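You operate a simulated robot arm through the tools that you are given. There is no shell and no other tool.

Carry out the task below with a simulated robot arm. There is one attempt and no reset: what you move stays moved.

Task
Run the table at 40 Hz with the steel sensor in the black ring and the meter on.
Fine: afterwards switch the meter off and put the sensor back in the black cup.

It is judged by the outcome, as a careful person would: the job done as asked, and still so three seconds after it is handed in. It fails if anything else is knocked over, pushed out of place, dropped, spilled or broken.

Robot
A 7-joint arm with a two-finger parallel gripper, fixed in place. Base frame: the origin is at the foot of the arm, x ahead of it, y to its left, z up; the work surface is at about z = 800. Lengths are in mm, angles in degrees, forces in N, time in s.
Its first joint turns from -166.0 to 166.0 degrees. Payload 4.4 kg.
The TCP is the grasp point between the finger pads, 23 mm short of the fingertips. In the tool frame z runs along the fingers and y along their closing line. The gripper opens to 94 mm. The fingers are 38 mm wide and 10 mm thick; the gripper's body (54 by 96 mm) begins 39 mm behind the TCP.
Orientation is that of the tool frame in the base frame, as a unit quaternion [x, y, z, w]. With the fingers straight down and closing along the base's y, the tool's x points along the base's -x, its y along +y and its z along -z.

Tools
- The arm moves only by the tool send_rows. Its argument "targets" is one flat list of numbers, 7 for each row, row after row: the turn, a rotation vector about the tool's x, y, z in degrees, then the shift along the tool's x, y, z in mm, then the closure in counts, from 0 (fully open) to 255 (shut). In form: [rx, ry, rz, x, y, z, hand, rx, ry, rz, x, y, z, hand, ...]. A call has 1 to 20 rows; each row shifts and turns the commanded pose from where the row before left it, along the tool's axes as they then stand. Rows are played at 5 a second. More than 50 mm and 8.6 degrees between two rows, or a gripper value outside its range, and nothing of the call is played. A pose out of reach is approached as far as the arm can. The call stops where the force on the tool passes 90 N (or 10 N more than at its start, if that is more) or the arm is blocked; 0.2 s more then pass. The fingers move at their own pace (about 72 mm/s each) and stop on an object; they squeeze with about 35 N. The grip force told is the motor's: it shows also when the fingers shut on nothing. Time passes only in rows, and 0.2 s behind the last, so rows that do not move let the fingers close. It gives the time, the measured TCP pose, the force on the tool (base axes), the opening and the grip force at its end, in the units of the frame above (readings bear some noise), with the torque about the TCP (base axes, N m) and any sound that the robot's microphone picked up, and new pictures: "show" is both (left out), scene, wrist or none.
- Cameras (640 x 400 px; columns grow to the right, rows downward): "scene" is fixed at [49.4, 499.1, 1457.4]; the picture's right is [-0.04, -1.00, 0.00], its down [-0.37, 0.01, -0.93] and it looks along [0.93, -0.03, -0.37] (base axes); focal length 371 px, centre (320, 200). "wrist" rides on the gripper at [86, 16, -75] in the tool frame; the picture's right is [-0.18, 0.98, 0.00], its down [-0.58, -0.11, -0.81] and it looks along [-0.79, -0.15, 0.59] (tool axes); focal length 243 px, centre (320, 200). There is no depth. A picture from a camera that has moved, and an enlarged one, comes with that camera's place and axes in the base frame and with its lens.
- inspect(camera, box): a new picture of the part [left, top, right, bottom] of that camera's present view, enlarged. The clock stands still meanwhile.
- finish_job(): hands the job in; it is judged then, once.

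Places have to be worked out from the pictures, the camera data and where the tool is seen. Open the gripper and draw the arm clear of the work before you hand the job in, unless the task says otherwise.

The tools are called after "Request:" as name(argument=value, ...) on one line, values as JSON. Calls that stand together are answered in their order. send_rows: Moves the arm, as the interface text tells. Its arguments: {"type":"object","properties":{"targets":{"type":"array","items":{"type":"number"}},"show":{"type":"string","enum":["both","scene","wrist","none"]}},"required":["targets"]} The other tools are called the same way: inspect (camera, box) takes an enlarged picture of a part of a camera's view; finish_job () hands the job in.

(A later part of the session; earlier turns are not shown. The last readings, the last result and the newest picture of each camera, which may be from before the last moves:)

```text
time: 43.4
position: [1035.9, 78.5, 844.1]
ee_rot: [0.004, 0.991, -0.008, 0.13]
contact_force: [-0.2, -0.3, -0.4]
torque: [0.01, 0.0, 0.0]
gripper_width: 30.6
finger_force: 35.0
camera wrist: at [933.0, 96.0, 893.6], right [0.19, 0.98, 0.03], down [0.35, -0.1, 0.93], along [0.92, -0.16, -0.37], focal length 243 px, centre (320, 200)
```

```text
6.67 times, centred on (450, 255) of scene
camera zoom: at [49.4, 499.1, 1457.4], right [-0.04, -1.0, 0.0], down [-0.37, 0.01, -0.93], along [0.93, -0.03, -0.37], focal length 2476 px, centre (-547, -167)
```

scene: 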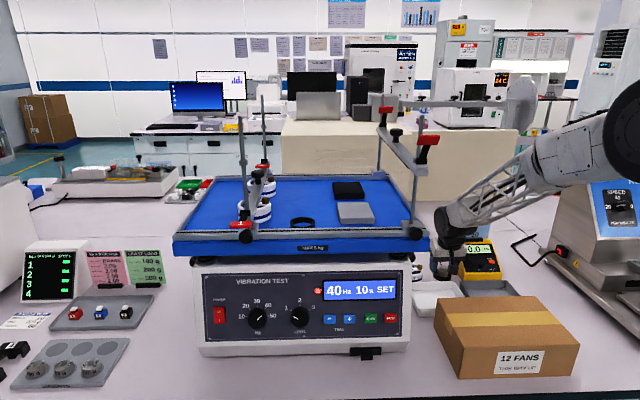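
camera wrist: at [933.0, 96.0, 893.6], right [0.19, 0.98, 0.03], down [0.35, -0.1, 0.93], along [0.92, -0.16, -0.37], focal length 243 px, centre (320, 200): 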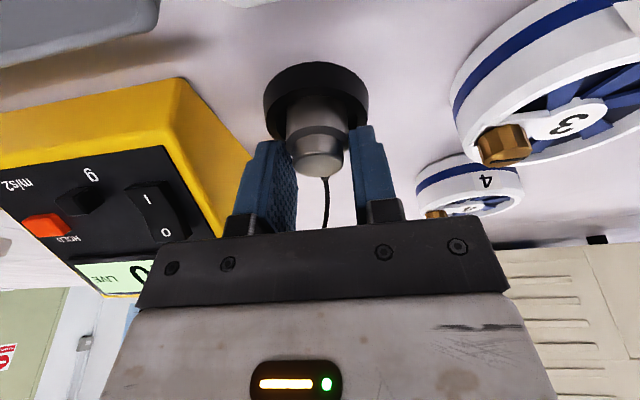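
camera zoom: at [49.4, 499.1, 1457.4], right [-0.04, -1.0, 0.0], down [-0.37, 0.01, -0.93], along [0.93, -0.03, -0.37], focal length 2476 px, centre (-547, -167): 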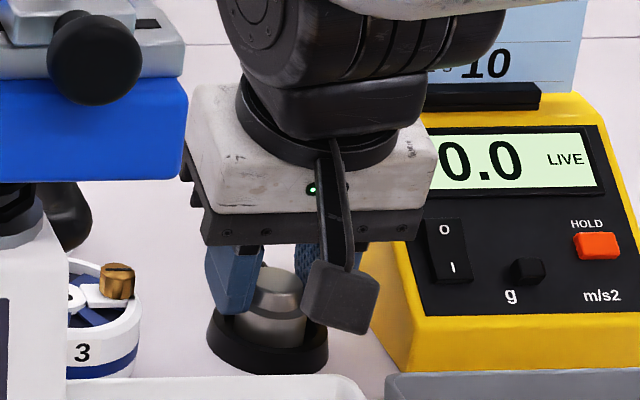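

The fingers hold the sensor body (30.6 mm, 35 N). I lift it straight up 50 mm and check the grip and cable.

Request:
send_rows(targets=[0, 0, 0, -2.6, -0.15, -9.6, 255, 0, 0, 0, -5.2, -0.3, -19.3, 255, 0, 0, 0, -5.2, -0.3, -19.3, 255, 0, 0, 0, 0, 0, 0, 255], show="both")

Request:
inspect(camera="scene", box=[410, 215, 490, 285])

Request:
inspect(camera="wrist", box=[200, 40, 440, 220])

```text
time: 44.4
position: [1036.6, 78.7, 894.2]
ee_rot: [0.004, 0.991, -0.008, 0.13]
contact_force: [-0.3, 0.7, -0.2]
torque: [-0.01, 0.03, 0.01]
gripper_width: 0.3
finger_force: 35.3
camera wrist: at [933.5, 96.6, 943.7], right [0.19, 0.98, 0.03], down [0.35, -0.1, 0.93], along [0.92, -0.16, -0.37], focal length 243 px, centre (320, 200)
```

scene: 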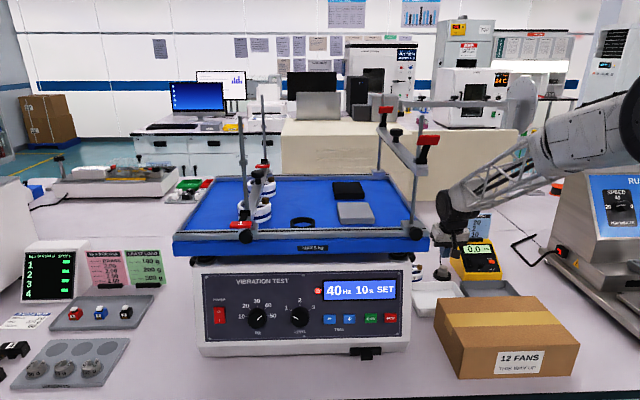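
wrist: 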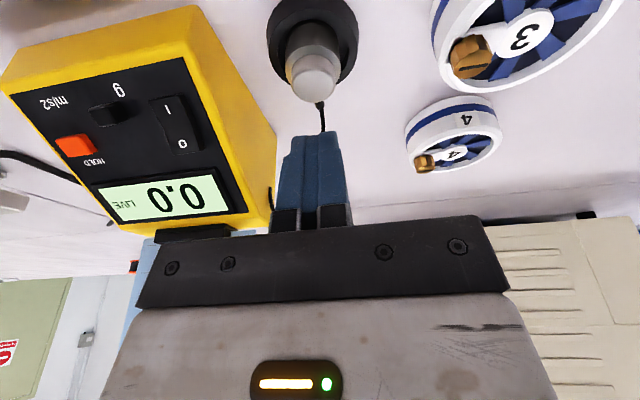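

```text
5.71 times, centred on (450, 250) of scene
camera zoom: at [49.4, 499.1, 1457.4], right [-0.04, -1.0, 0.0], down [-0.37, 0.01, -0.93], along [0.93, -0.03, -0.37], focal length 2122 px, centre (-423, -86)
```

zoom: 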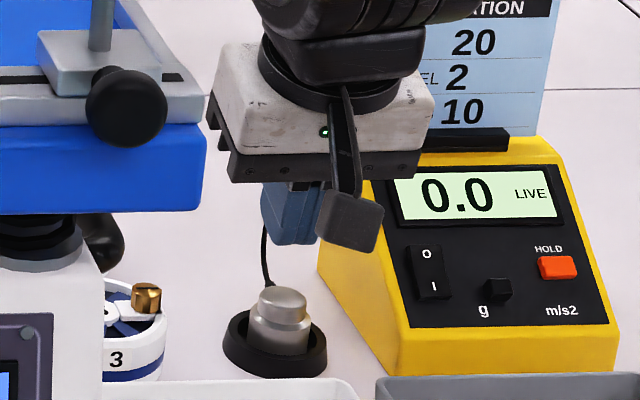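

```text
2.22 times, centred on (320, 130) of wrist
camera zoom: at [933.5, 96.6, 943.7], right [0.19, 0.98, 0.03], down [0.35, -0.1, 0.93], along [0.92, -0.16, -0.37], focal length 539 px, centre (320, 356)
```

zoom: 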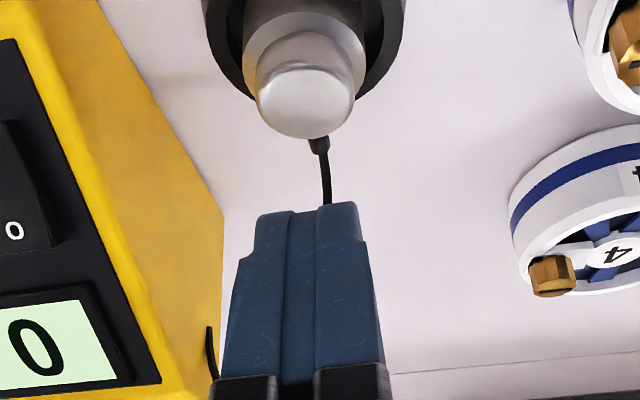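

The sensor slipped out and stayed in its cup—only ~5 mm of its body was between the pads. I reopen and make the tool more upright (about 4° off vertical) at this height to test the reach, so the pads can overlap the body fully.

Request:
send_rows(targets=[0, 0, 0, 0, 0, 0, 118, 0, 5.5, 0, 0, 0, 0, 118, 0, 5.5, 0, 0, 0, 0, 118, 0, 0, 0, 0, 0, 0, 118], show="both")

Request:
inspect(camera="scene", box=[410, 215, 490, 285])

Request:
inspect(camera="wrist", box=[200, 20, 440, 200])

```text
time: 45.4
position: [1035.9, 78.6, 893.4]
ee_rot: [0.006, 0.999, -0.008, 0.033]
contact_force: [0.1, -0.6, -0.1]
torque: [0.0, 0.02, 0.01]
gripper_width: 50.5
finger_force: 0.0
camera wrist: at [944.7, 96.8, 962.3], right [0.19, 0.98, 0.0], down [0.53, -0.1, 0.84], along [0.83, -0.17, -0.54], focal length 243 px, centre (320, 200)
```

scene: 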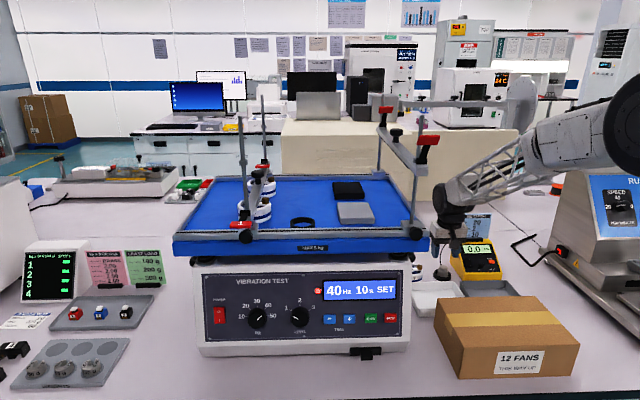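
wrist: 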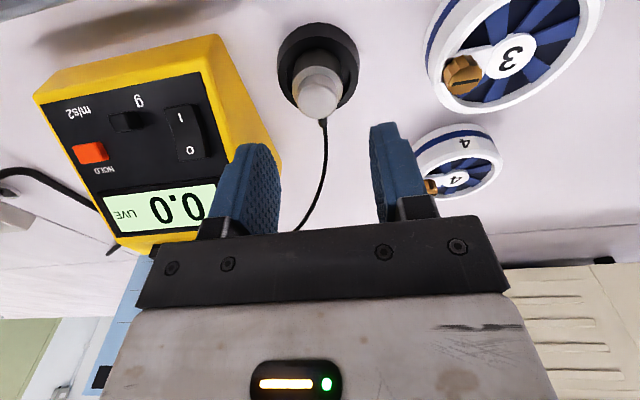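

```text
5.71 times, centred on (450, 250) of scene
camera zoom: at [49.4, 499.1, 1457.4], right [-0.04, -1.0, 0.0], down [-0.37, 0.01, -0.93], along [0.93, -0.03, -0.37], focal length 2122 px, centre (-423, -86)
```

zoom: 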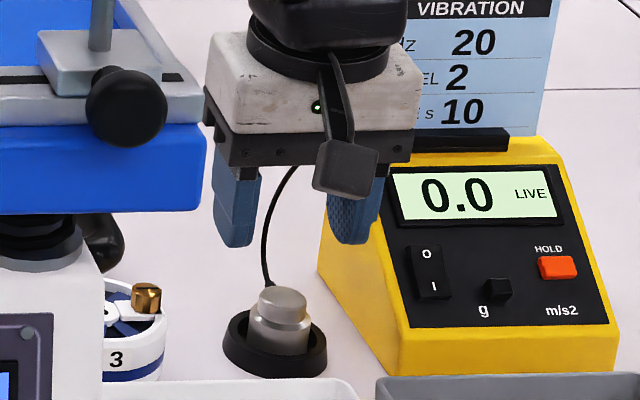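

```text
2.22 times, centred on (320, 110) of wrist
camera zoom: at [944.7, 96.8, 962.3], right [0.19, 0.98, 0.0], down [0.53, -0.1, 0.84], along [0.83, -0.17, -0.54], focal length 539 px, centre (320, 400)
```

zoom: 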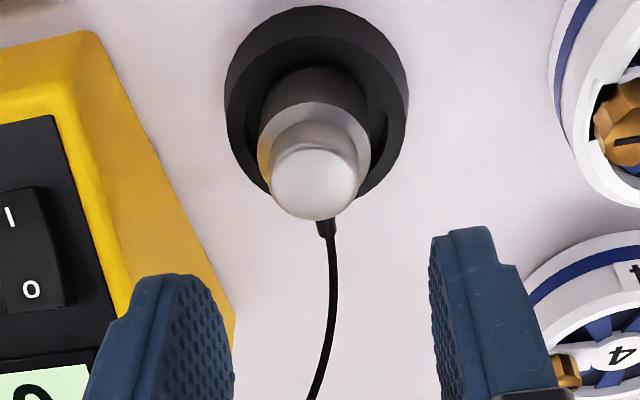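

Reach is fine at 4°. Sensor axis ≈ (1035, 77.4); I descend vertically to z≈840, where fingertips should be just above the cup rim.

Request:
send_rows(targets=[0, 0, 0, 2.1, -0.1, 25, 118, 0, 0, 0, 1.5, -0.1, 18, 118, 0, 0, 0, 0.9, 0, 10.3, 118, 0, 0, 0, 0, 0, 0, 118], show="wrist")

Request:
inspect(camera="wrist", box=[200, 40, 440, 220])

Request:
inspect(camera="scene", box=[410, 225, 490, 285])

```text
time: 46.4
position: [1035.6, 78.9, 839.6]
ee_rot: [0.005, 0.999, -0.008, 0.034]
contact_force: [0.1, 0.3, 0.0]
torque: [0.01, 0.0, -0.01]
gripper_width: 50.3
finger_force: 0.2
camera wrist: at [943.6, 95.7, 908.4], right [0.19, 0.98, 0.0], down [0.52, -0.1, 0.85], along [0.83, -0.17, -0.53], focal length 243 px, centre (320, 200)
```

wrist: 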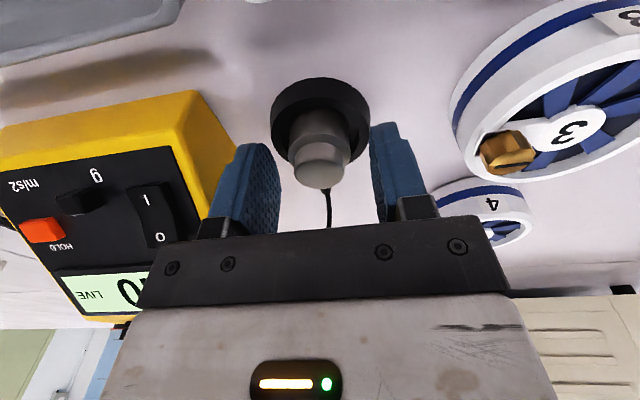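

```text
2.22 times, centred on (320, 130) of wrist
camera zoom: at [943.6, 95.7, 908.4], right [0.19, 0.98, 0.0], down [0.52, -0.1, 0.85], along [0.83, -0.17, -0.53], focal length 539 px, centre (320, 356)
```

zoom: 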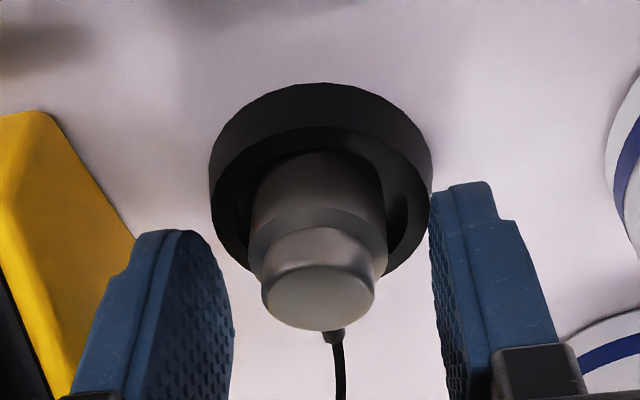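

```text
6.67 times, centred on (450, 255) of scene
camera zoom: at [49.4, 499.1, 1457.4], right [-0.04, -1.0, 0.0], down [-0.37, 0.01, -0.93], along [0.93, -0.03, -0.37], focal length 2476 px, centre (-547, -167)
```

zoom: 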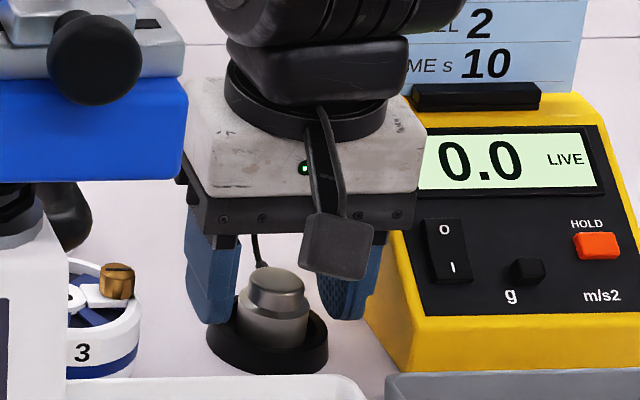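

No contact yet; I creep down 3 mm more to increase the overlap, watching for rim contact.

Request:
send_rows(targets=[0, 0, 0, 0.07, 0, 1, 118, 0, 0, 0, 0.07, 0, 1, 118, 0, 0, 0, 0.07, 0, 1, 118, 0, 0, 0, 0, 0, 0, 118], show="none")

Request:
inspect(camera="scene", box=[420, 240, 480, 285])

```text
time: 47.4
position: [1036.0, 77.7, 838.2]
ee_rot: [0.005, 0.999, -0.008, 0.034]
contact_force: [0.1, -0.2, 0.7]
torque: [0.03, 0.03, 0.0]
gripper_width: 50.6
finger_force: 0.1
```

```text
8.89 times, centred on (450, 262) of scene
camera zoom: at [49.4, 499.1, 1457.4], right [-0.04, -1.0, 0.0], down [-0.37, 0.01, -0.93], along [0.93, -0.03, -0.37], focal length 3301 px, centre (-836, -356)
```

zoom: 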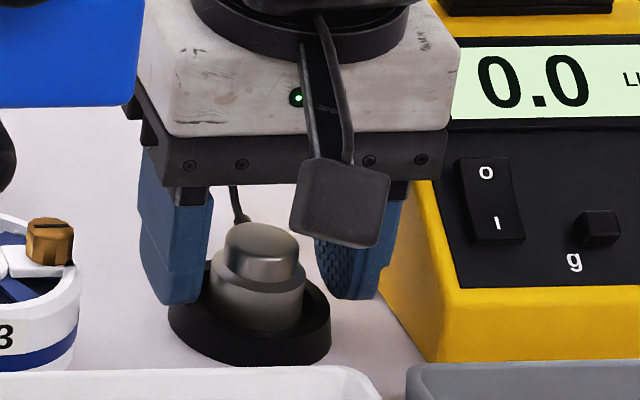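

Still no contact; another 3 mm in 1 mm steps.

Request:
send_rows(targets=[0, 0, 0, 0.07, 0, 1, 118, 0, 0, 0, 0.07, 0, 1, 118, 0, 0, 0, 0.07, 0, 1, 118, 0, 0, 0, 0, 0, 0, 118], show="wrist")

Request:
inspect(camera="wrist", box=[200, 40, 440, 220])

Request:
inspect(camera="scene", box=[420, 240, 480, 285])

```text
time: 48.4
position: [1036.0, 78.0, 834.9]
ee_rot: [0.004, 0.999, -0.008, 0.036]
contact_force: [-17.2, 0.5, 31.0]
torque: [0.8, 0.89, 0.44]
gripper_width: 50.3
finger_force: 0.1
camera wrist: at [943.8, 95.7, 904.9], right [0.19, 0.98, 0.0], down [0.52, -0.1, 0.85], along [0.83, -0.17, -0.53], focal length 243 px, centre (320, 200)
```

wrist: 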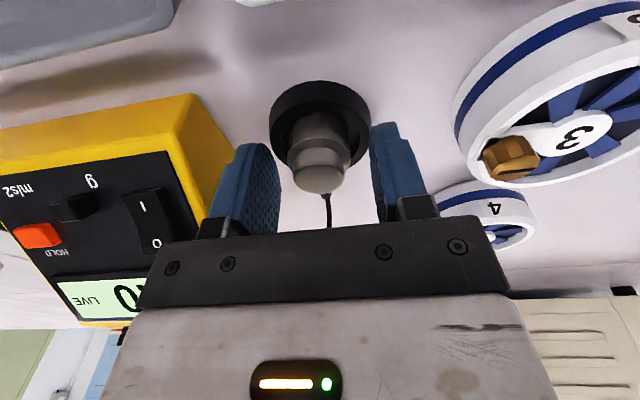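

```text
2.22 times, centred on (320, 130) of wrist
camera zoom: at [943.8, 95.7, 904.9], right [0.19, 0.98, 0.0], down [0.52, -0.1, 0.85], along [0.83, -0.17, -0.53], focal length 539 px, centre (320, 356)
```

zoom: 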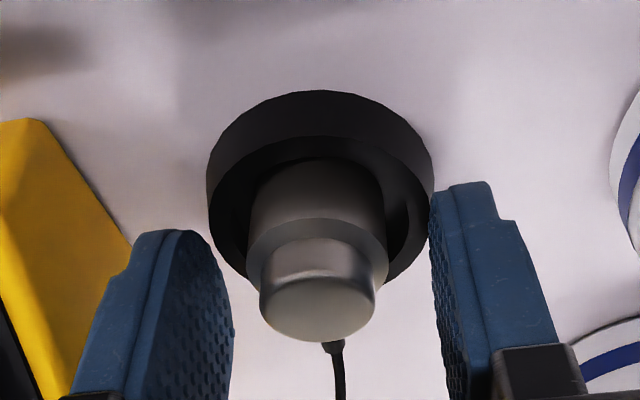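

```text
8.89 times, centred on (450, 262) of scene
camera zoom: at [49.4, 499.1, 1457.4], right [-0.04, -1.0, 0.0], down [-0.37, 0.01, -0.93], along [0.93, -0.03, -0.37], focal length 3301 px, centre (-836, -356)
```

zoom: 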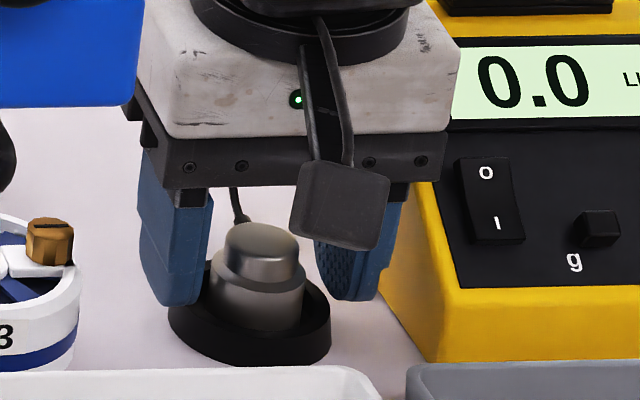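

The fingertips touched the rim (31 N). I raise 1.5 mm, close on the body, and check before lifting.

Request:
send_rows(targets=[0, 0, 0, -0.1, 0, -1.7, 118, 0, 0, 0, 0, 0, 0, 180, 0, 0, 0, 0, 0, 0, 255, 0, 0, 0, 0, 0, 0, 255, 0, 0, 0, 0, 0, 0, 255], show="wrist")

Request:
inspect(camera="wrist", box=[200, 40, 440, 220])

Request:
inspect(camera="scene", box=[420, 240, 480, 285])

```text
time: 49.6
position: [1036.0, 77.4, 836.9]
ee_rot: [0.005, 0.999, -0.008, 0.035]
contact_force: [0.9, 8.8, 21.2]
torque: [0.65, 0.22, -0.15]
gripper_width: 30.7
finger_force: 35.1
camera wrist: at [943.5, 95.6, 905.0], right [0.19, 0.98, 0.0], down [0.52, -0.1, 0.85], along [0.83, -0.17, -0.53], focal length 243 px, centre (320, 200)
```

wrist: 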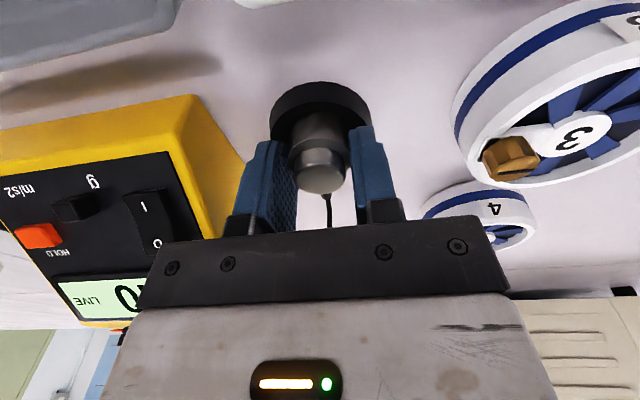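

```text
2.22 times, centred on (320, 130) of wrist
camera zoom: at [943.5, 95.6, 905.0], right [0.19, 0.98, 0.0], down [0.52, -0.1, 0.85], along [0.83, -0.17, -0.53], focal length 539 px, centre (320, 356)
```

zoom: 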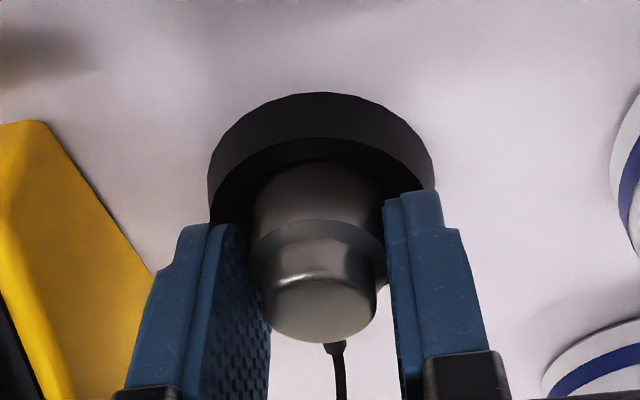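

```text
8.89 times, centred on (450, 262) of scene
camera zoom: at [49.4, 499.1, 1457.4], right [-0.04, -1.0, 0.0], down [-0.37, 0.01, -0.93], along [0.93, -0.03, -0.37], focal length 3301 px, centre (-836, -356)
```

zoom: 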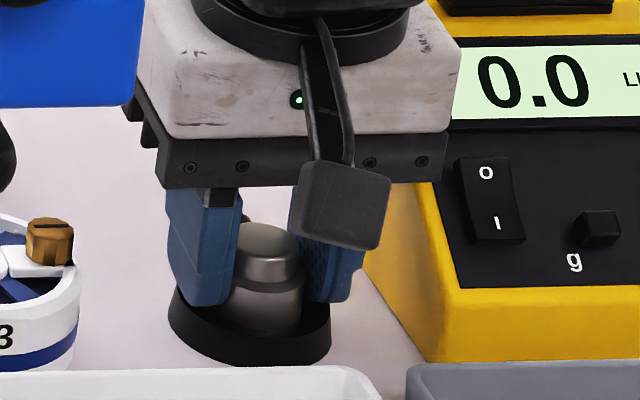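

Grip at 30.7 mm with deeper overlap. I lift slowly 8 mm and check whether the sensor comes along.

Request:
send_rows(targets=[0, 0, 0, -0.13, 0, -2, 255, 0, 0, 0, -0.13, 0, -2, 255, 0, 0, 0, -0.13, 0, -2, 255, 0, 0, 0, -0.13, 0, -2, 255, 0, 0, 0, 0, 0, 0, 255], show="wrist")

Request:
inspect(camera="wrist", box=[200, 40, 440, 220])

Request:
inspect(camera="scene", box=[420, 240, 480, 285])

```text
time: 50.8
position: [1034.9, 77.5, 843.6]
ee_rot: [0.004, 0.999, -0.008, 0.033]
contact_force: [-0.1, 0.3, -1.4]
torque: [0.04, -0.01, 0.0]
gripper_width: 30.9
finger_force: 34.9
camera wrist: at [943.7, 96.0, 912.4], right [0.19, 0.98, 0.0], down [0.53, -0.1, 0.84], along [0.83, -0.17, -0.53], focal length 243 px, centre (320, 200)
```

wrist: 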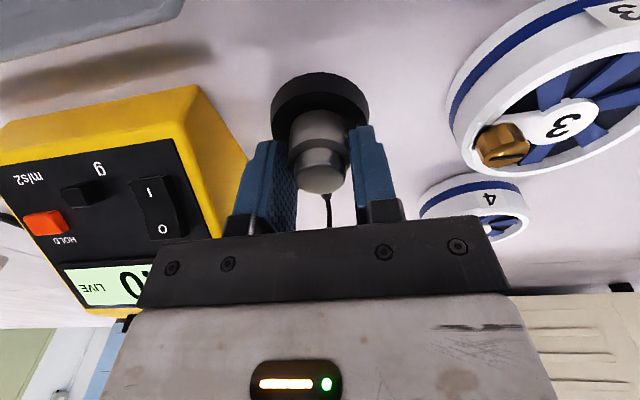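

```text
2.22 times, centred on (320, 130) of wrist
camera zoom: at [943.7, 96.0, 912.4], right [0.19, 0.98, 0.0], down [0.53, -0.1, 0.84], along [0.83, -0.17, -0.53], focal length 539 px, centre (320, 356)
```

zoom: 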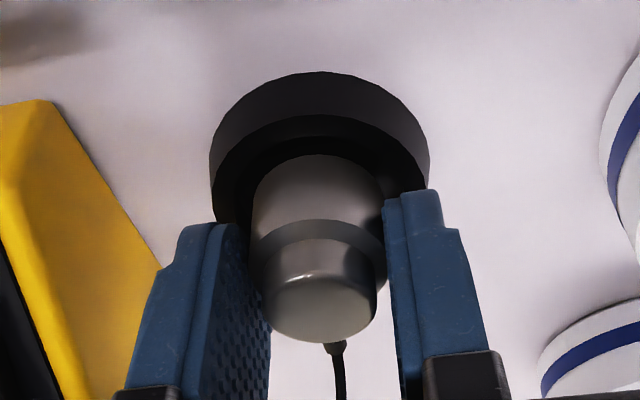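

```text
8.89 times, centred on (450, 262) of scene
camera zoom: at [49.4, 499.1, 1457.4], right [-0.04, -1.0, 0.0], down [-0.37, 0.01, -0.93], along [0.93, -0.03, -0.37], focal length 3301 px, centre (-836, -356)
```

zoom: 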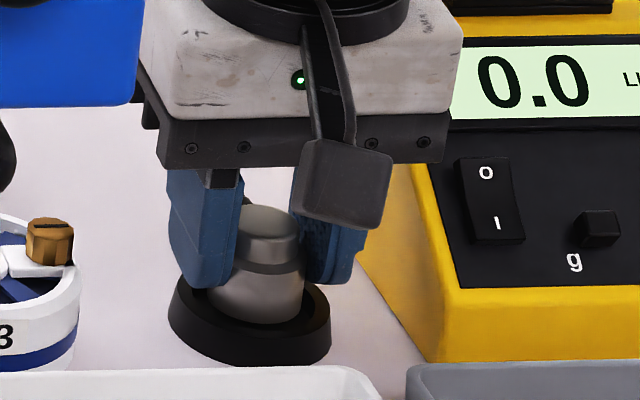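

The sensor is now rising with the fingers. I lift it another 80 mm and check the cable and grip.

Request:
send_rows(targets=[0, 0, 0, -1.3, -0.3, -20, 255, 0, 0, 0, -2, -0.5, -30, 255, 0, 0, 0, -2, -0.5, -30, 255, 0, 0, 0, 0, 0, 0, 255], show="both")

Request:
inspect(camera="scene", box=[410, 205, 500, 285])

Request:
inspect(camera="wrist", box=[200, 20, 440, 220])

```text
time: 51.8
position: [1034.4, 77.4, 925.7]
ee_rot: [0.006, 0.999, -0.008, 0.034]
contact_force: [0.0, 0.0, -0.6]
torque: [-0.01, -0.02, -0.01]
gripper_width: 30.5
finger_force: 35.0
camera wrist: at [943.2, 95.8, 994.4], right [0.19, 0.98, 0.0], down [0.52, -0.1, 0.85], along [0.83, -0.17, -0.53], focal length 243 px, centre (320, 200)
```

scene: 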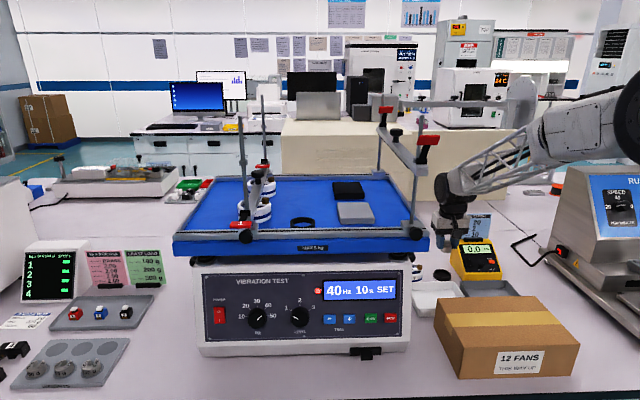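
wrist: 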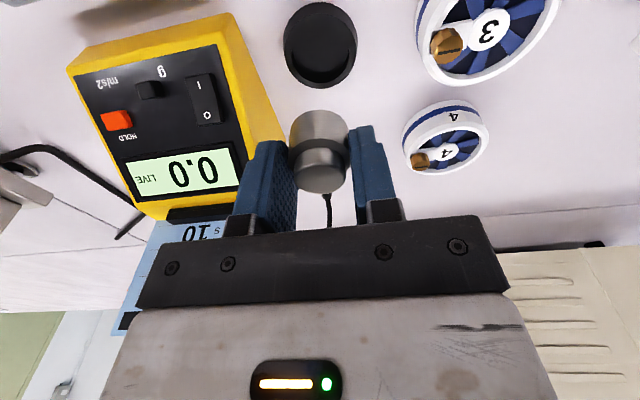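

```text
5.00 times, centred on (455, 245) of scene
camera zoom: at [49.4, 499.1, 1457.4], right [-0.04, -1.0, 0.0], down [-0.37, 0.01, -0.93], along [0.93, -0.03, -0.37], focal length 1857 px, centre (-355, -25)
```

zoom: 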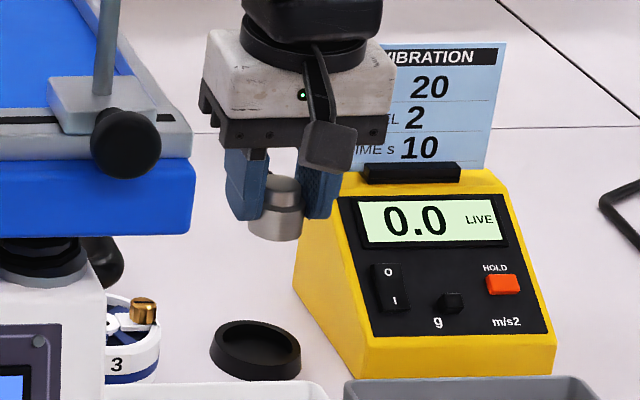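

```text
2.00 times, centred on (320, 120) of wrist
camera zoom: at [943.2, 95.8, 994.4], right [0.19, 0.98, 0.0], down [0.52, -0.1, 0.85], along [0.83, -0.17, -0.53], focal length 485 px, centre (320, 360)
```

zoom: 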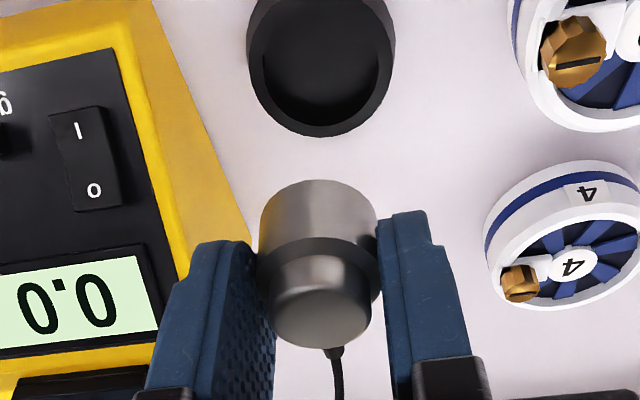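

The sensor hangs upright and the meter still reads 0.0 LIVE; no cable pull. I retreat toward the robot while rising to about z 1230, gently.

Request:
send_rows(targets=[0, 0, 0, 28, 4.8, -25.4, 255, 0, 0, 0, 28, 4.8, -25.4, 255, 0, 0, 0, 28, 4.8, -25.4, 255, 0, 0, 0, 28, 4.8, -25.4, 255, 0, 0, 0, 28, 4.8, -25.4, 255, 0, 0, 0, 28, 4.8, -25.4, 255, 0, 0, 0, 0, 0, 0, 255], show="both")

```text
time: 53.4
position: [857.0, 111.5, 1063.8]
ee_rot: [0.005, 0.999, -0.009, 0.033]
contact_force: [0.1, -0.7, -1.1]
torque: [0.01, 0.0, 0.0]
gripper_width: 30.8
finger_force: 34.7
camera wrist: at [764.8, 128.8, 1133.1], right [0.19, 0.98, 0.0], down [0.52, -0.1, 0.85], along [0.83, -0.17, -0.53], focal length 243 px, centre (320, 200)
```

scene: 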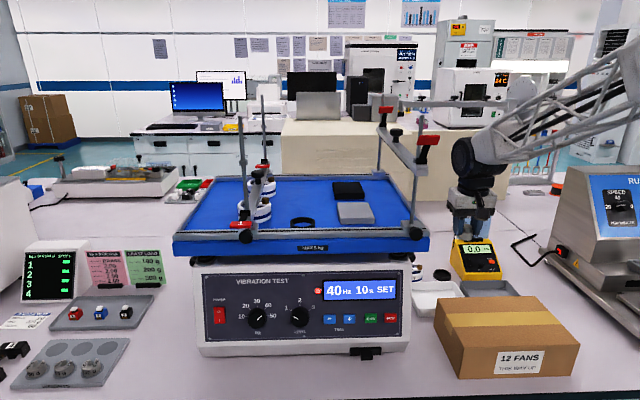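
wrist: 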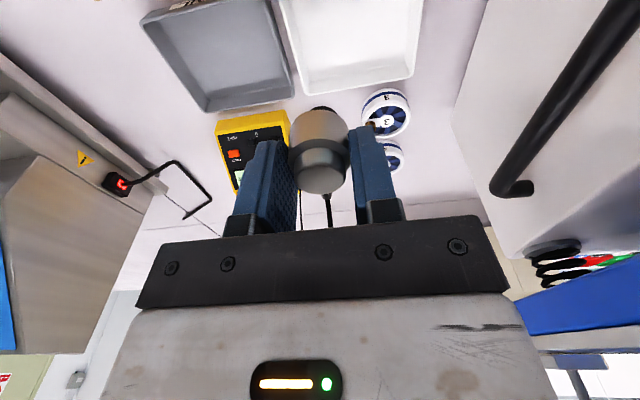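

No cable tension. I glance at the cable's course before going on.

Request:
inspect(camera="scene", box=[400, 170, 520, 290])

Request:
inspect(camera="scene", box=[230, 150, 440, 265])

```text
3.33 times, centred on (460, 230) of scene
camera zoom: at [49.4, 499.1, 1457.4], right [-0.04, -1.0, 0.0], down [-0.37, 0.01, -0.93], along [0.93, -0.03, -0.37], focal length 1238 px, centre (-147, 100)
```

zoom: 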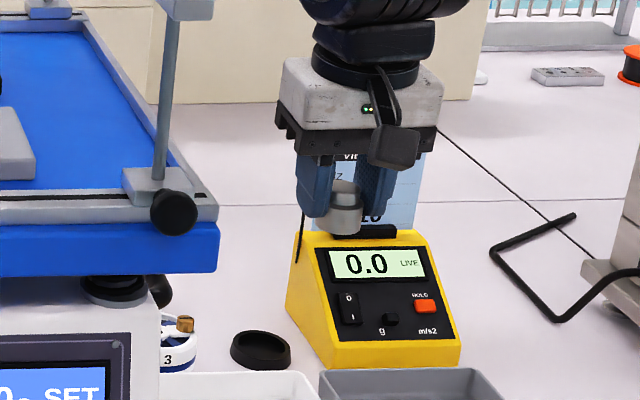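

```text
3.05 times, centred on (335, 208) of scene
camera zoom: at [49.4, 499.1, 1457.4], right [-0.04, -1.0, 0.0], down [-0.37, 0.01, -0.93], along [0.93, -0.03, -0.37], focal length 1132 px, centre (274, 177)
```

zoom: 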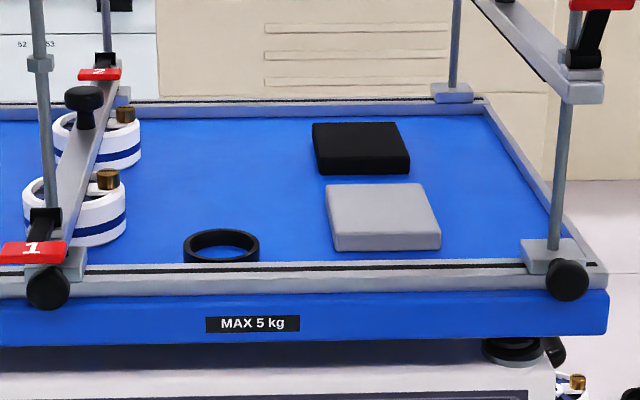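

Cable follows freely. I continue back and up, then swing left on the robot side of the posts to y≈510.

Request:
send_rows(targets=[0, 0, 0, 32.3, 4.7, -26, 255, 0, 0, 0, 32.3, 4.7, -26, 255, 0, 0, 0, 32.3, 4.7, -26, 255, 0, 0, 0, 32.3, 4.7, -26, 255, 0, 0, 0, 32.3, 4.7, -26, 255, 0, 0, 0, 32.3, 4.7, -26, 255, 0, 0, 0, 32.3, 4.7, -26, 255, 0, 0, 0, 0.44, 40, -0.64, 255, 0, 0, 0, 0.44, 40, -0.64, 255, 0, 0, 0, 0.44, 40, -0.64, 255, 0, 0, 0, 0.44, 40, -0.64, 255, 0, 0, 0, 0.44, 40, -0.64, 255, 0, 0, 0, 0.44, 40, -0.64, 255, 0, 0, 0, 0.44, 40, -0.64, 255, 0, 0, 0, 0.44, 40, -0.64, 255, 0, 0, 0, 0.44, 40, -0.64, 255, 0, 0, 0, 0, 0, 0, 255], show="both")

Request:
inspect(camera="wrist", box=[200, 20, 460, 220])

```text
time: 56.2
position: [620.9, 372.1, 1230.4]
ee_rot: [0.012, 0.999, -0.011, 0.033]
contact_force: [-15.4, -82.0, -0.6]
torque: [6.89, -1.48, -2.97]
gripper_width: 30.9
finger_force: 35.2
stopped in row 14: the force on the tool passed its limit at 166 N (the readings are from after the stop); the commanded pose is now the measured one
camera wrist: at [529.9, 391.6, 1298.8], right [0.21, 0.98, -0.01], down [0.53, -0.1, 0.84], along [0.83, -0.18, -0.54], focal length 243 px, centre (320, 200)
```

scene: 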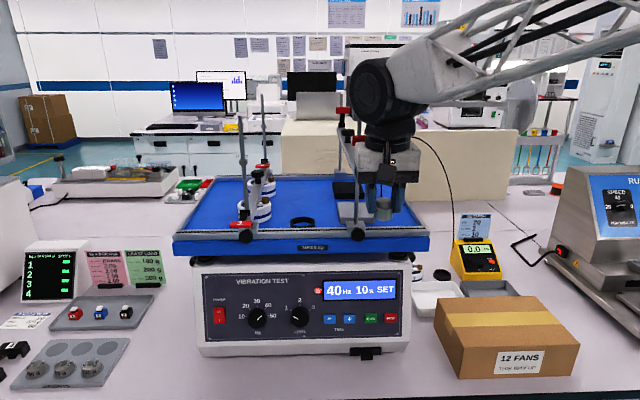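
wrist: 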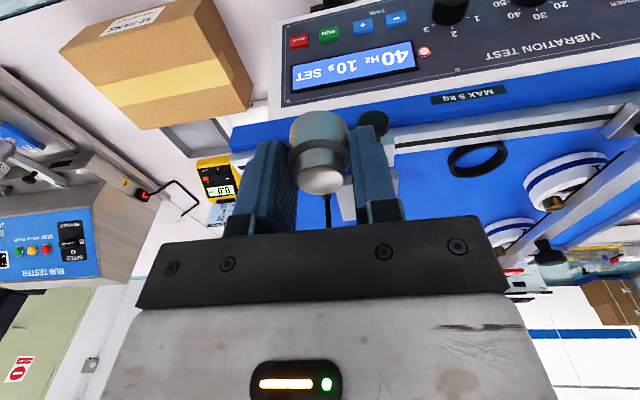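

```text
2.00 times, centred on (330, 120) of wrist
camera zoom: at [529.9, 391.6, 1298.8], right [0.21, 0.98, -0.01], down [0.53, -0.1, 0.84], along [0.83, -0.18, -0.54], focal length 485 px, centre (300, 360)
```

zoom: 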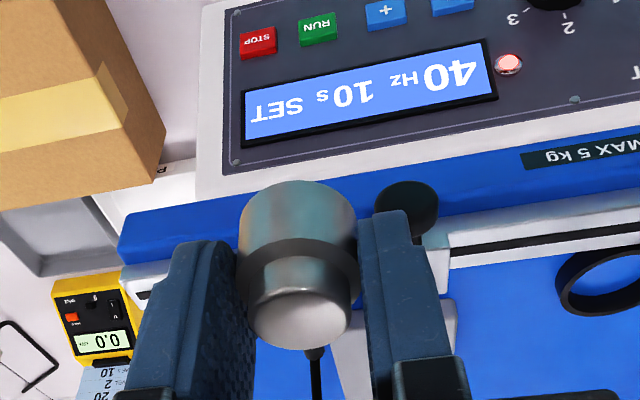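

I struck the right clamp frame and it has slid left along the table rails — it must be restored. I first back away to the right and toward the robot, keeping the sensor held, and look at the frame.

Request:
send_rows(targets=[0, 0, 0, 0, -10, 0, 255, 0, 0, 0, 10, -20, 0, 255, 0, 0, 0, 30, -20, 0, 255, 0, 0, 0, 40, 0, 0, 255, 0, 0, 0, 40, 0, 0, 255, 0, 0, 0, 0, 0, 0, 255], show="both")

Request:
inspect(camera="scene", box=[230, 90, 440, 265])

Request:
inspect(camera="scene", box=[300, 90, 440, 180])

```text
time: 57.6
position: [501.5, 328.9, 1223.3]
ee_rot: [0.01, 0.999, -0.01, 0.032]
contact_force: [0.1, 0.3, -0.9]
torque: [0.01, -0.03, 0.01]
gripper_width: 30.9
finger_force: 34.5
camera wrist: at [409.3, 347.8, 1291.3], right [0.2, 0.98, -0.01], down [0.53, -0.1, 0.84], along [0.83, -0.18, -0.54], focal length 243 px, centre (320, 200)
```

scene: 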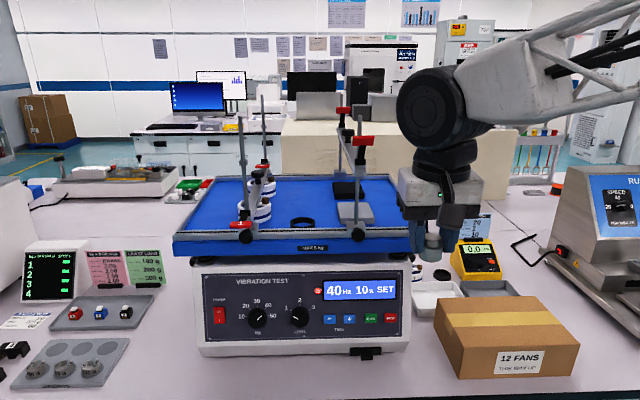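
wrist: 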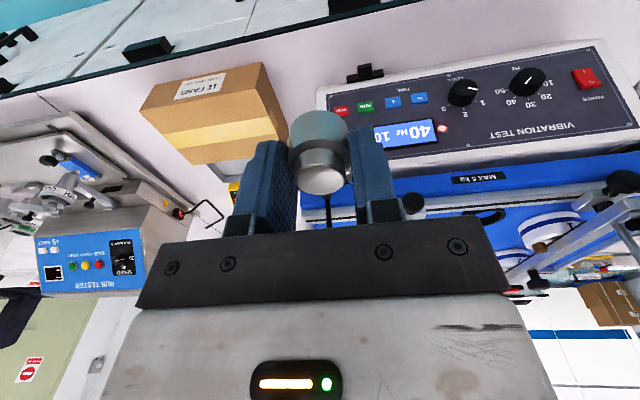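

```text
2.29 times, centred on (335, 178) of scene
camera zoom: at [49.4, 499.1, 1457.4], right [-0.04, -1.0, 0.0], down [-0.37, 0.01, -0.93], along [0.93, -0.03, -0.37], focal length 849 px, centre (286, 251)
```

zoom: 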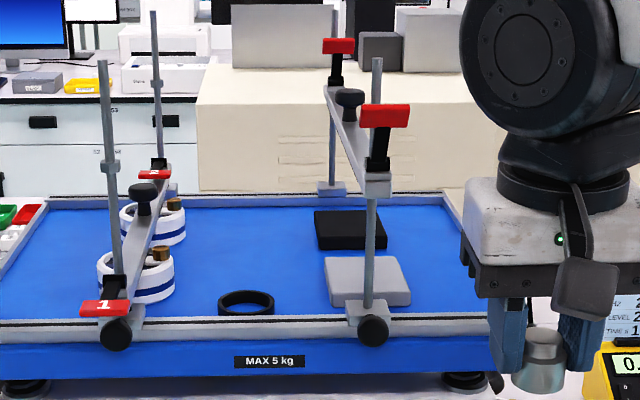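

```text
4.44 times, centred on (370, 135) of scene
camera zoom: at [49.4, 499.1, 1457.4], right [-0.04, -1.0, 0.0], down [-0.37, 0.01, -0.93], along [0.93, -0.03, -0.37], focal length 1651 px, centre (98, 489)
```

zoom: 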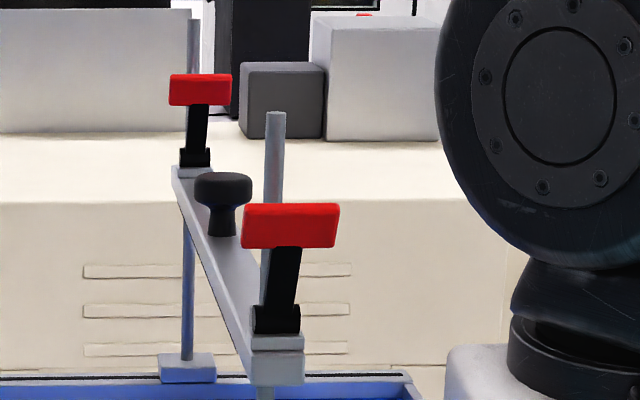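

The right clamp frame slid about 112 mm left (knob from px 416.5 to 358.6); I will push it back after the sensor is set down. Now I swing to y≈511 well clear (x≈500), then advance toward the ring at height 1223.

Request:
send_rows(targets=[0, 0, 0, 0.8, 36.5, -0.8, 255, 0, 0, 0, 0.8, 36.5, -0.8, 255, 0, 0, 0, 0.8, 36.5, -0.8, 255, 0, 0, 0, 0.8, 36.5, -0.8, 255, 0, 0, 0, 0.8, 36.5, -0.8, 255, 0, 0, 0, 0, 0, 0, 255], show="both")

Request:
inspect(camera="scene", box=[230, 150, 440, 265])

```text
time: 59.0
position: [501.4, 511.4, 1222.6]
ee_rot: [0.011, 0.999, -0.01, 0.032]
contact_force: [-0.5, 0.2, -1.3]
torque: [-0.01, -0.01, 0.03]
gripper_width: 30.8
finger_force: 35.3
camera wrist: at [409.0, 530.4, 1291.3], right [0.2, 0.98, -0.01], down [0.53, -0.1, 0.84], along [0.83, -0.18, -0.54], focal length 243 px, centre (320, 200)
```

scene: 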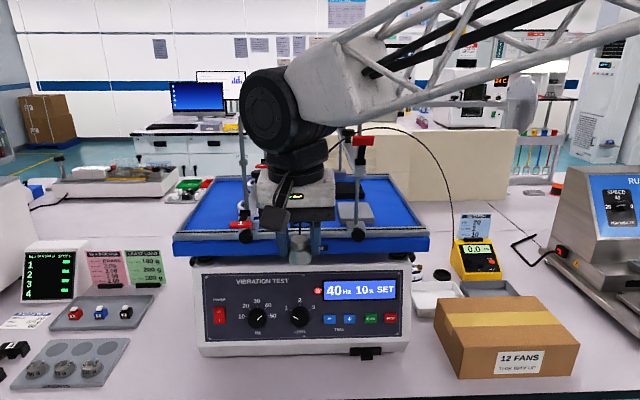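
wrist: 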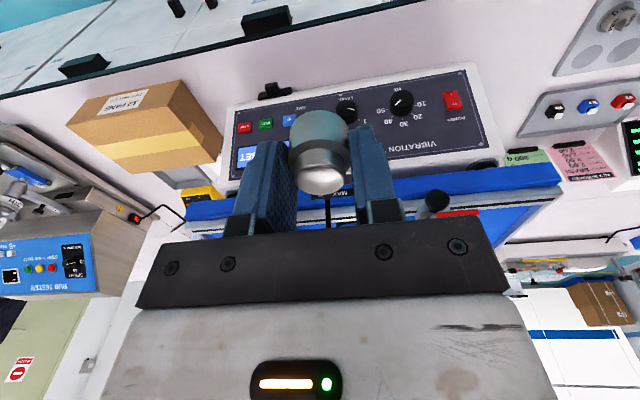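

```text
3.05 times, centred on (335, 208) of scene
camera zoom: at [49.4, 499.1, 1457.4], right [-0.04, -1.0, 0.0], down [-0.37, 0.01, -0.93], along [0.93, -0.03, -0.37], focal length 1132 px, centre (274, 177)
```

zoom: 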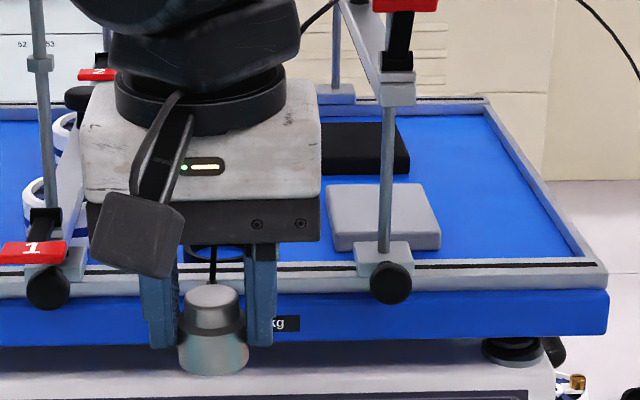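

The cable is trailing freely in an arc. The way ahead at y≈511 is clear of both frames; I advance to x≈690 at the same height and look at the ring.

Request:
send_rows(targets=[0, 0, 0, -37.9, 0.9, 2.5, 255, 0, 0, 0, -37.9, 0.9, 2.5, 255, 0, 0, 0, -37.9, 0.9, 2.5, 255, 0, 0, 0, -37.9, 0.9, 2.5, 255, 0, 0, 0, -37.9, 0.9, 2.5, 255, 0, 0, 0, 0, 0, 0, 255], show="both")

Request:
inspect(camera="wrist", box=[200, 20, 440, 220])

Request:
inspect(camera="scene", box=[230, 150, 440, 265])

```text
time: 60.4
position: [690.3, 510.3, 1222.3]
ee_rot: [0.01, 0.999, -0.011, 0.032]
contact_force: [0.6, 0.9, -0.8]
torque: [-0.01, 0.04, -0.01]
gripper_width: 30.8
finger_force: 35.1
camera wrist: at [598.2, 530.2, 1291.8], right [0.2, 0.98, -0.01], down [0.53, -0.1, 0.84], along [0.83, -0.18, -0.54], focal length 243 px, centre (320, 200)
```

scene: 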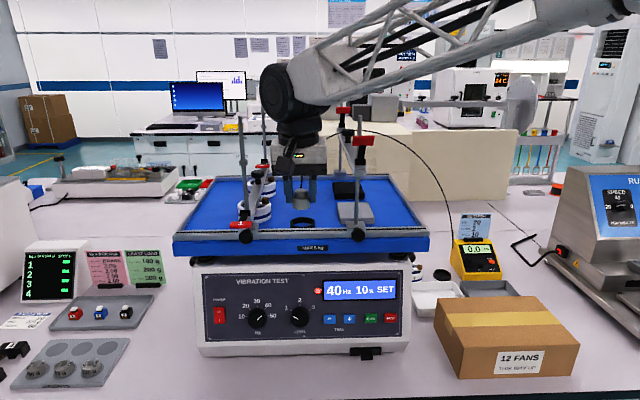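
wrist: 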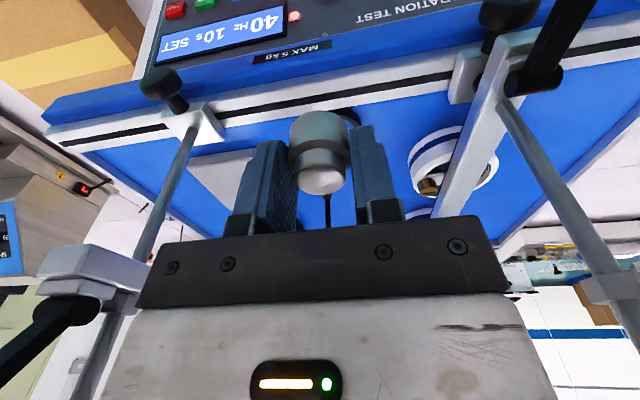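

```text
2.00 times, centred on (320, 120) of wrist
camera zoom: at [598.2, 530.2, 1291.8], right [0.2, 0.98, -0.01], down [0.53, -0.1, 0.84], along [0.83, -0.18, -0.54], focal length 485 px, centre (320, 360)
```

zoom: 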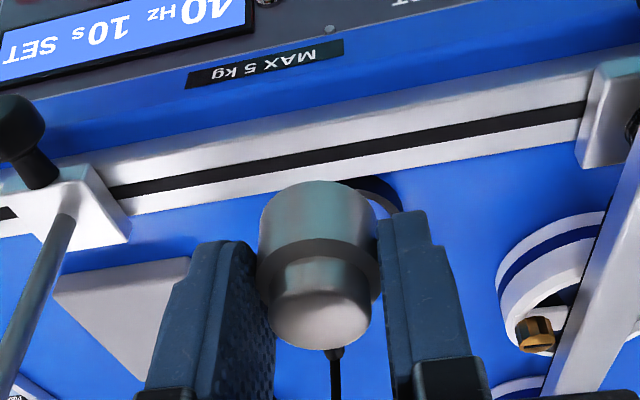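

```text
3.05 times, centred on (335, 208) of scene
camera zoom: at [49.4, 499.1, 1457.4], right [-0.04, -1.0, 0.0], down [-0.37, 0.01, -0.93], along [0.93, -0.03, -0.37], focal length 1132 px, centre (274, 177)
```

zoom: 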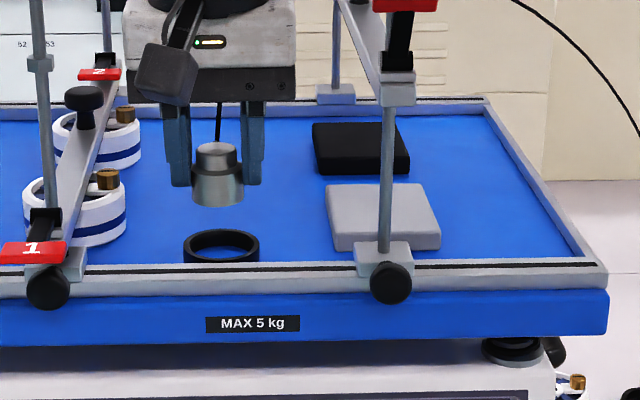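

The sensor hangs right above the front rail, and the scene calibration matches its projected position well. I zoom in on the ring for an exact location.

Request:
inspect(camera="scene", box=[270, 190, 350, 240])

Request:
inspect(camera="wrist", box=[300, 70, 400, 150])

```text
8.00 times, centred on (310, 215) of scene
camera zoom: at [49.4, 499.1, 1457.4], right [-0.04, -1.0, 0.0], down [-0.37, 0.01, -0.93], along [0.93, -0.03, -0.37], focal length 2971 px, centre (400, 80)
```

zoom: 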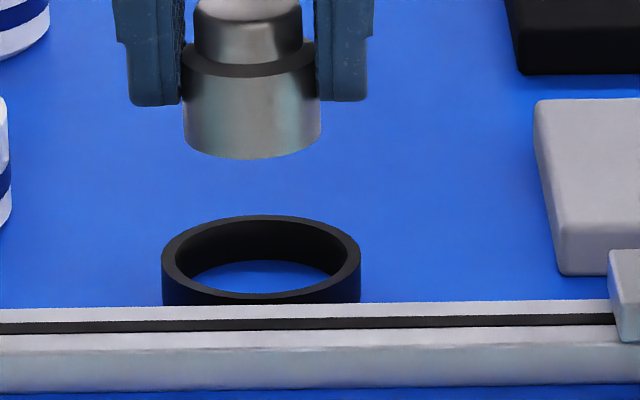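

```text
5.00 times, centred on (350, 110) of wrist
camera zoom: at [598.2, 530.2, 1291.8], right [0.2, 0.98, -0.01], down [0.53, -0.1, 0.84], along [0.83, -0.18, -0.54], focal length 1213 px, centre (170, 650)
```

zoom: 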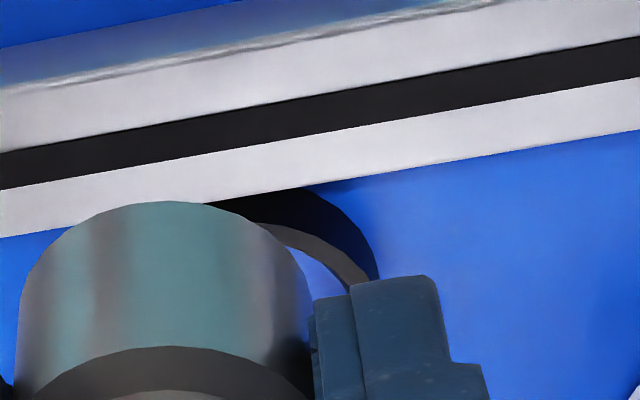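

Ring inner diameter ≈45 mm vs sensor 32 mm. The gray block's corner triangulates to (755, 432, 1123), so the table surface is near 1112; I check block and ring heights more closely.

Request:
inspect(camera="scene", box=[330, 190, 390, 240])

Request:
inspect(camera="wrist", box=[160, 80, 280, 180])

```text
8.00 times, centred on (360, 215) of scene
camera zoom: at [49.4, 499.1, 1457.4], right [-0.04, -1.0, 0.0], down [-0.37, 0.01, -0.93], along [0.93, -0.03, -0.37], focal length 2971 px, centre (0, 80)
```

zoom: 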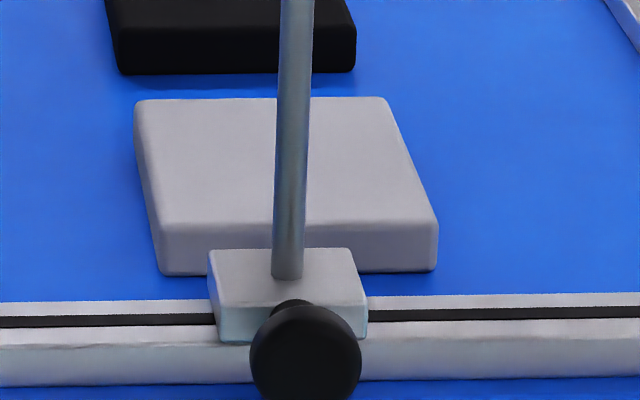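

```text
4.00 times, centred on (220, 130) of wrist
camera zoom: at [598.2, 530.2, 1291.8], right [0.2, 0.98, -0.01], down [0.53, -0.1, 0.84], along [0.83, -0.18, -0.54], focal length 970 px, centre (720, 480)
```

zoom: 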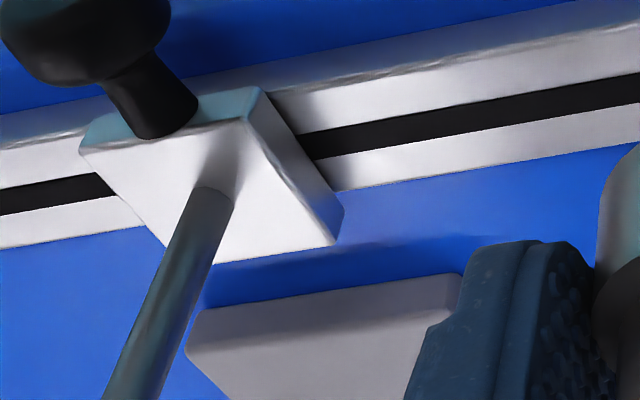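

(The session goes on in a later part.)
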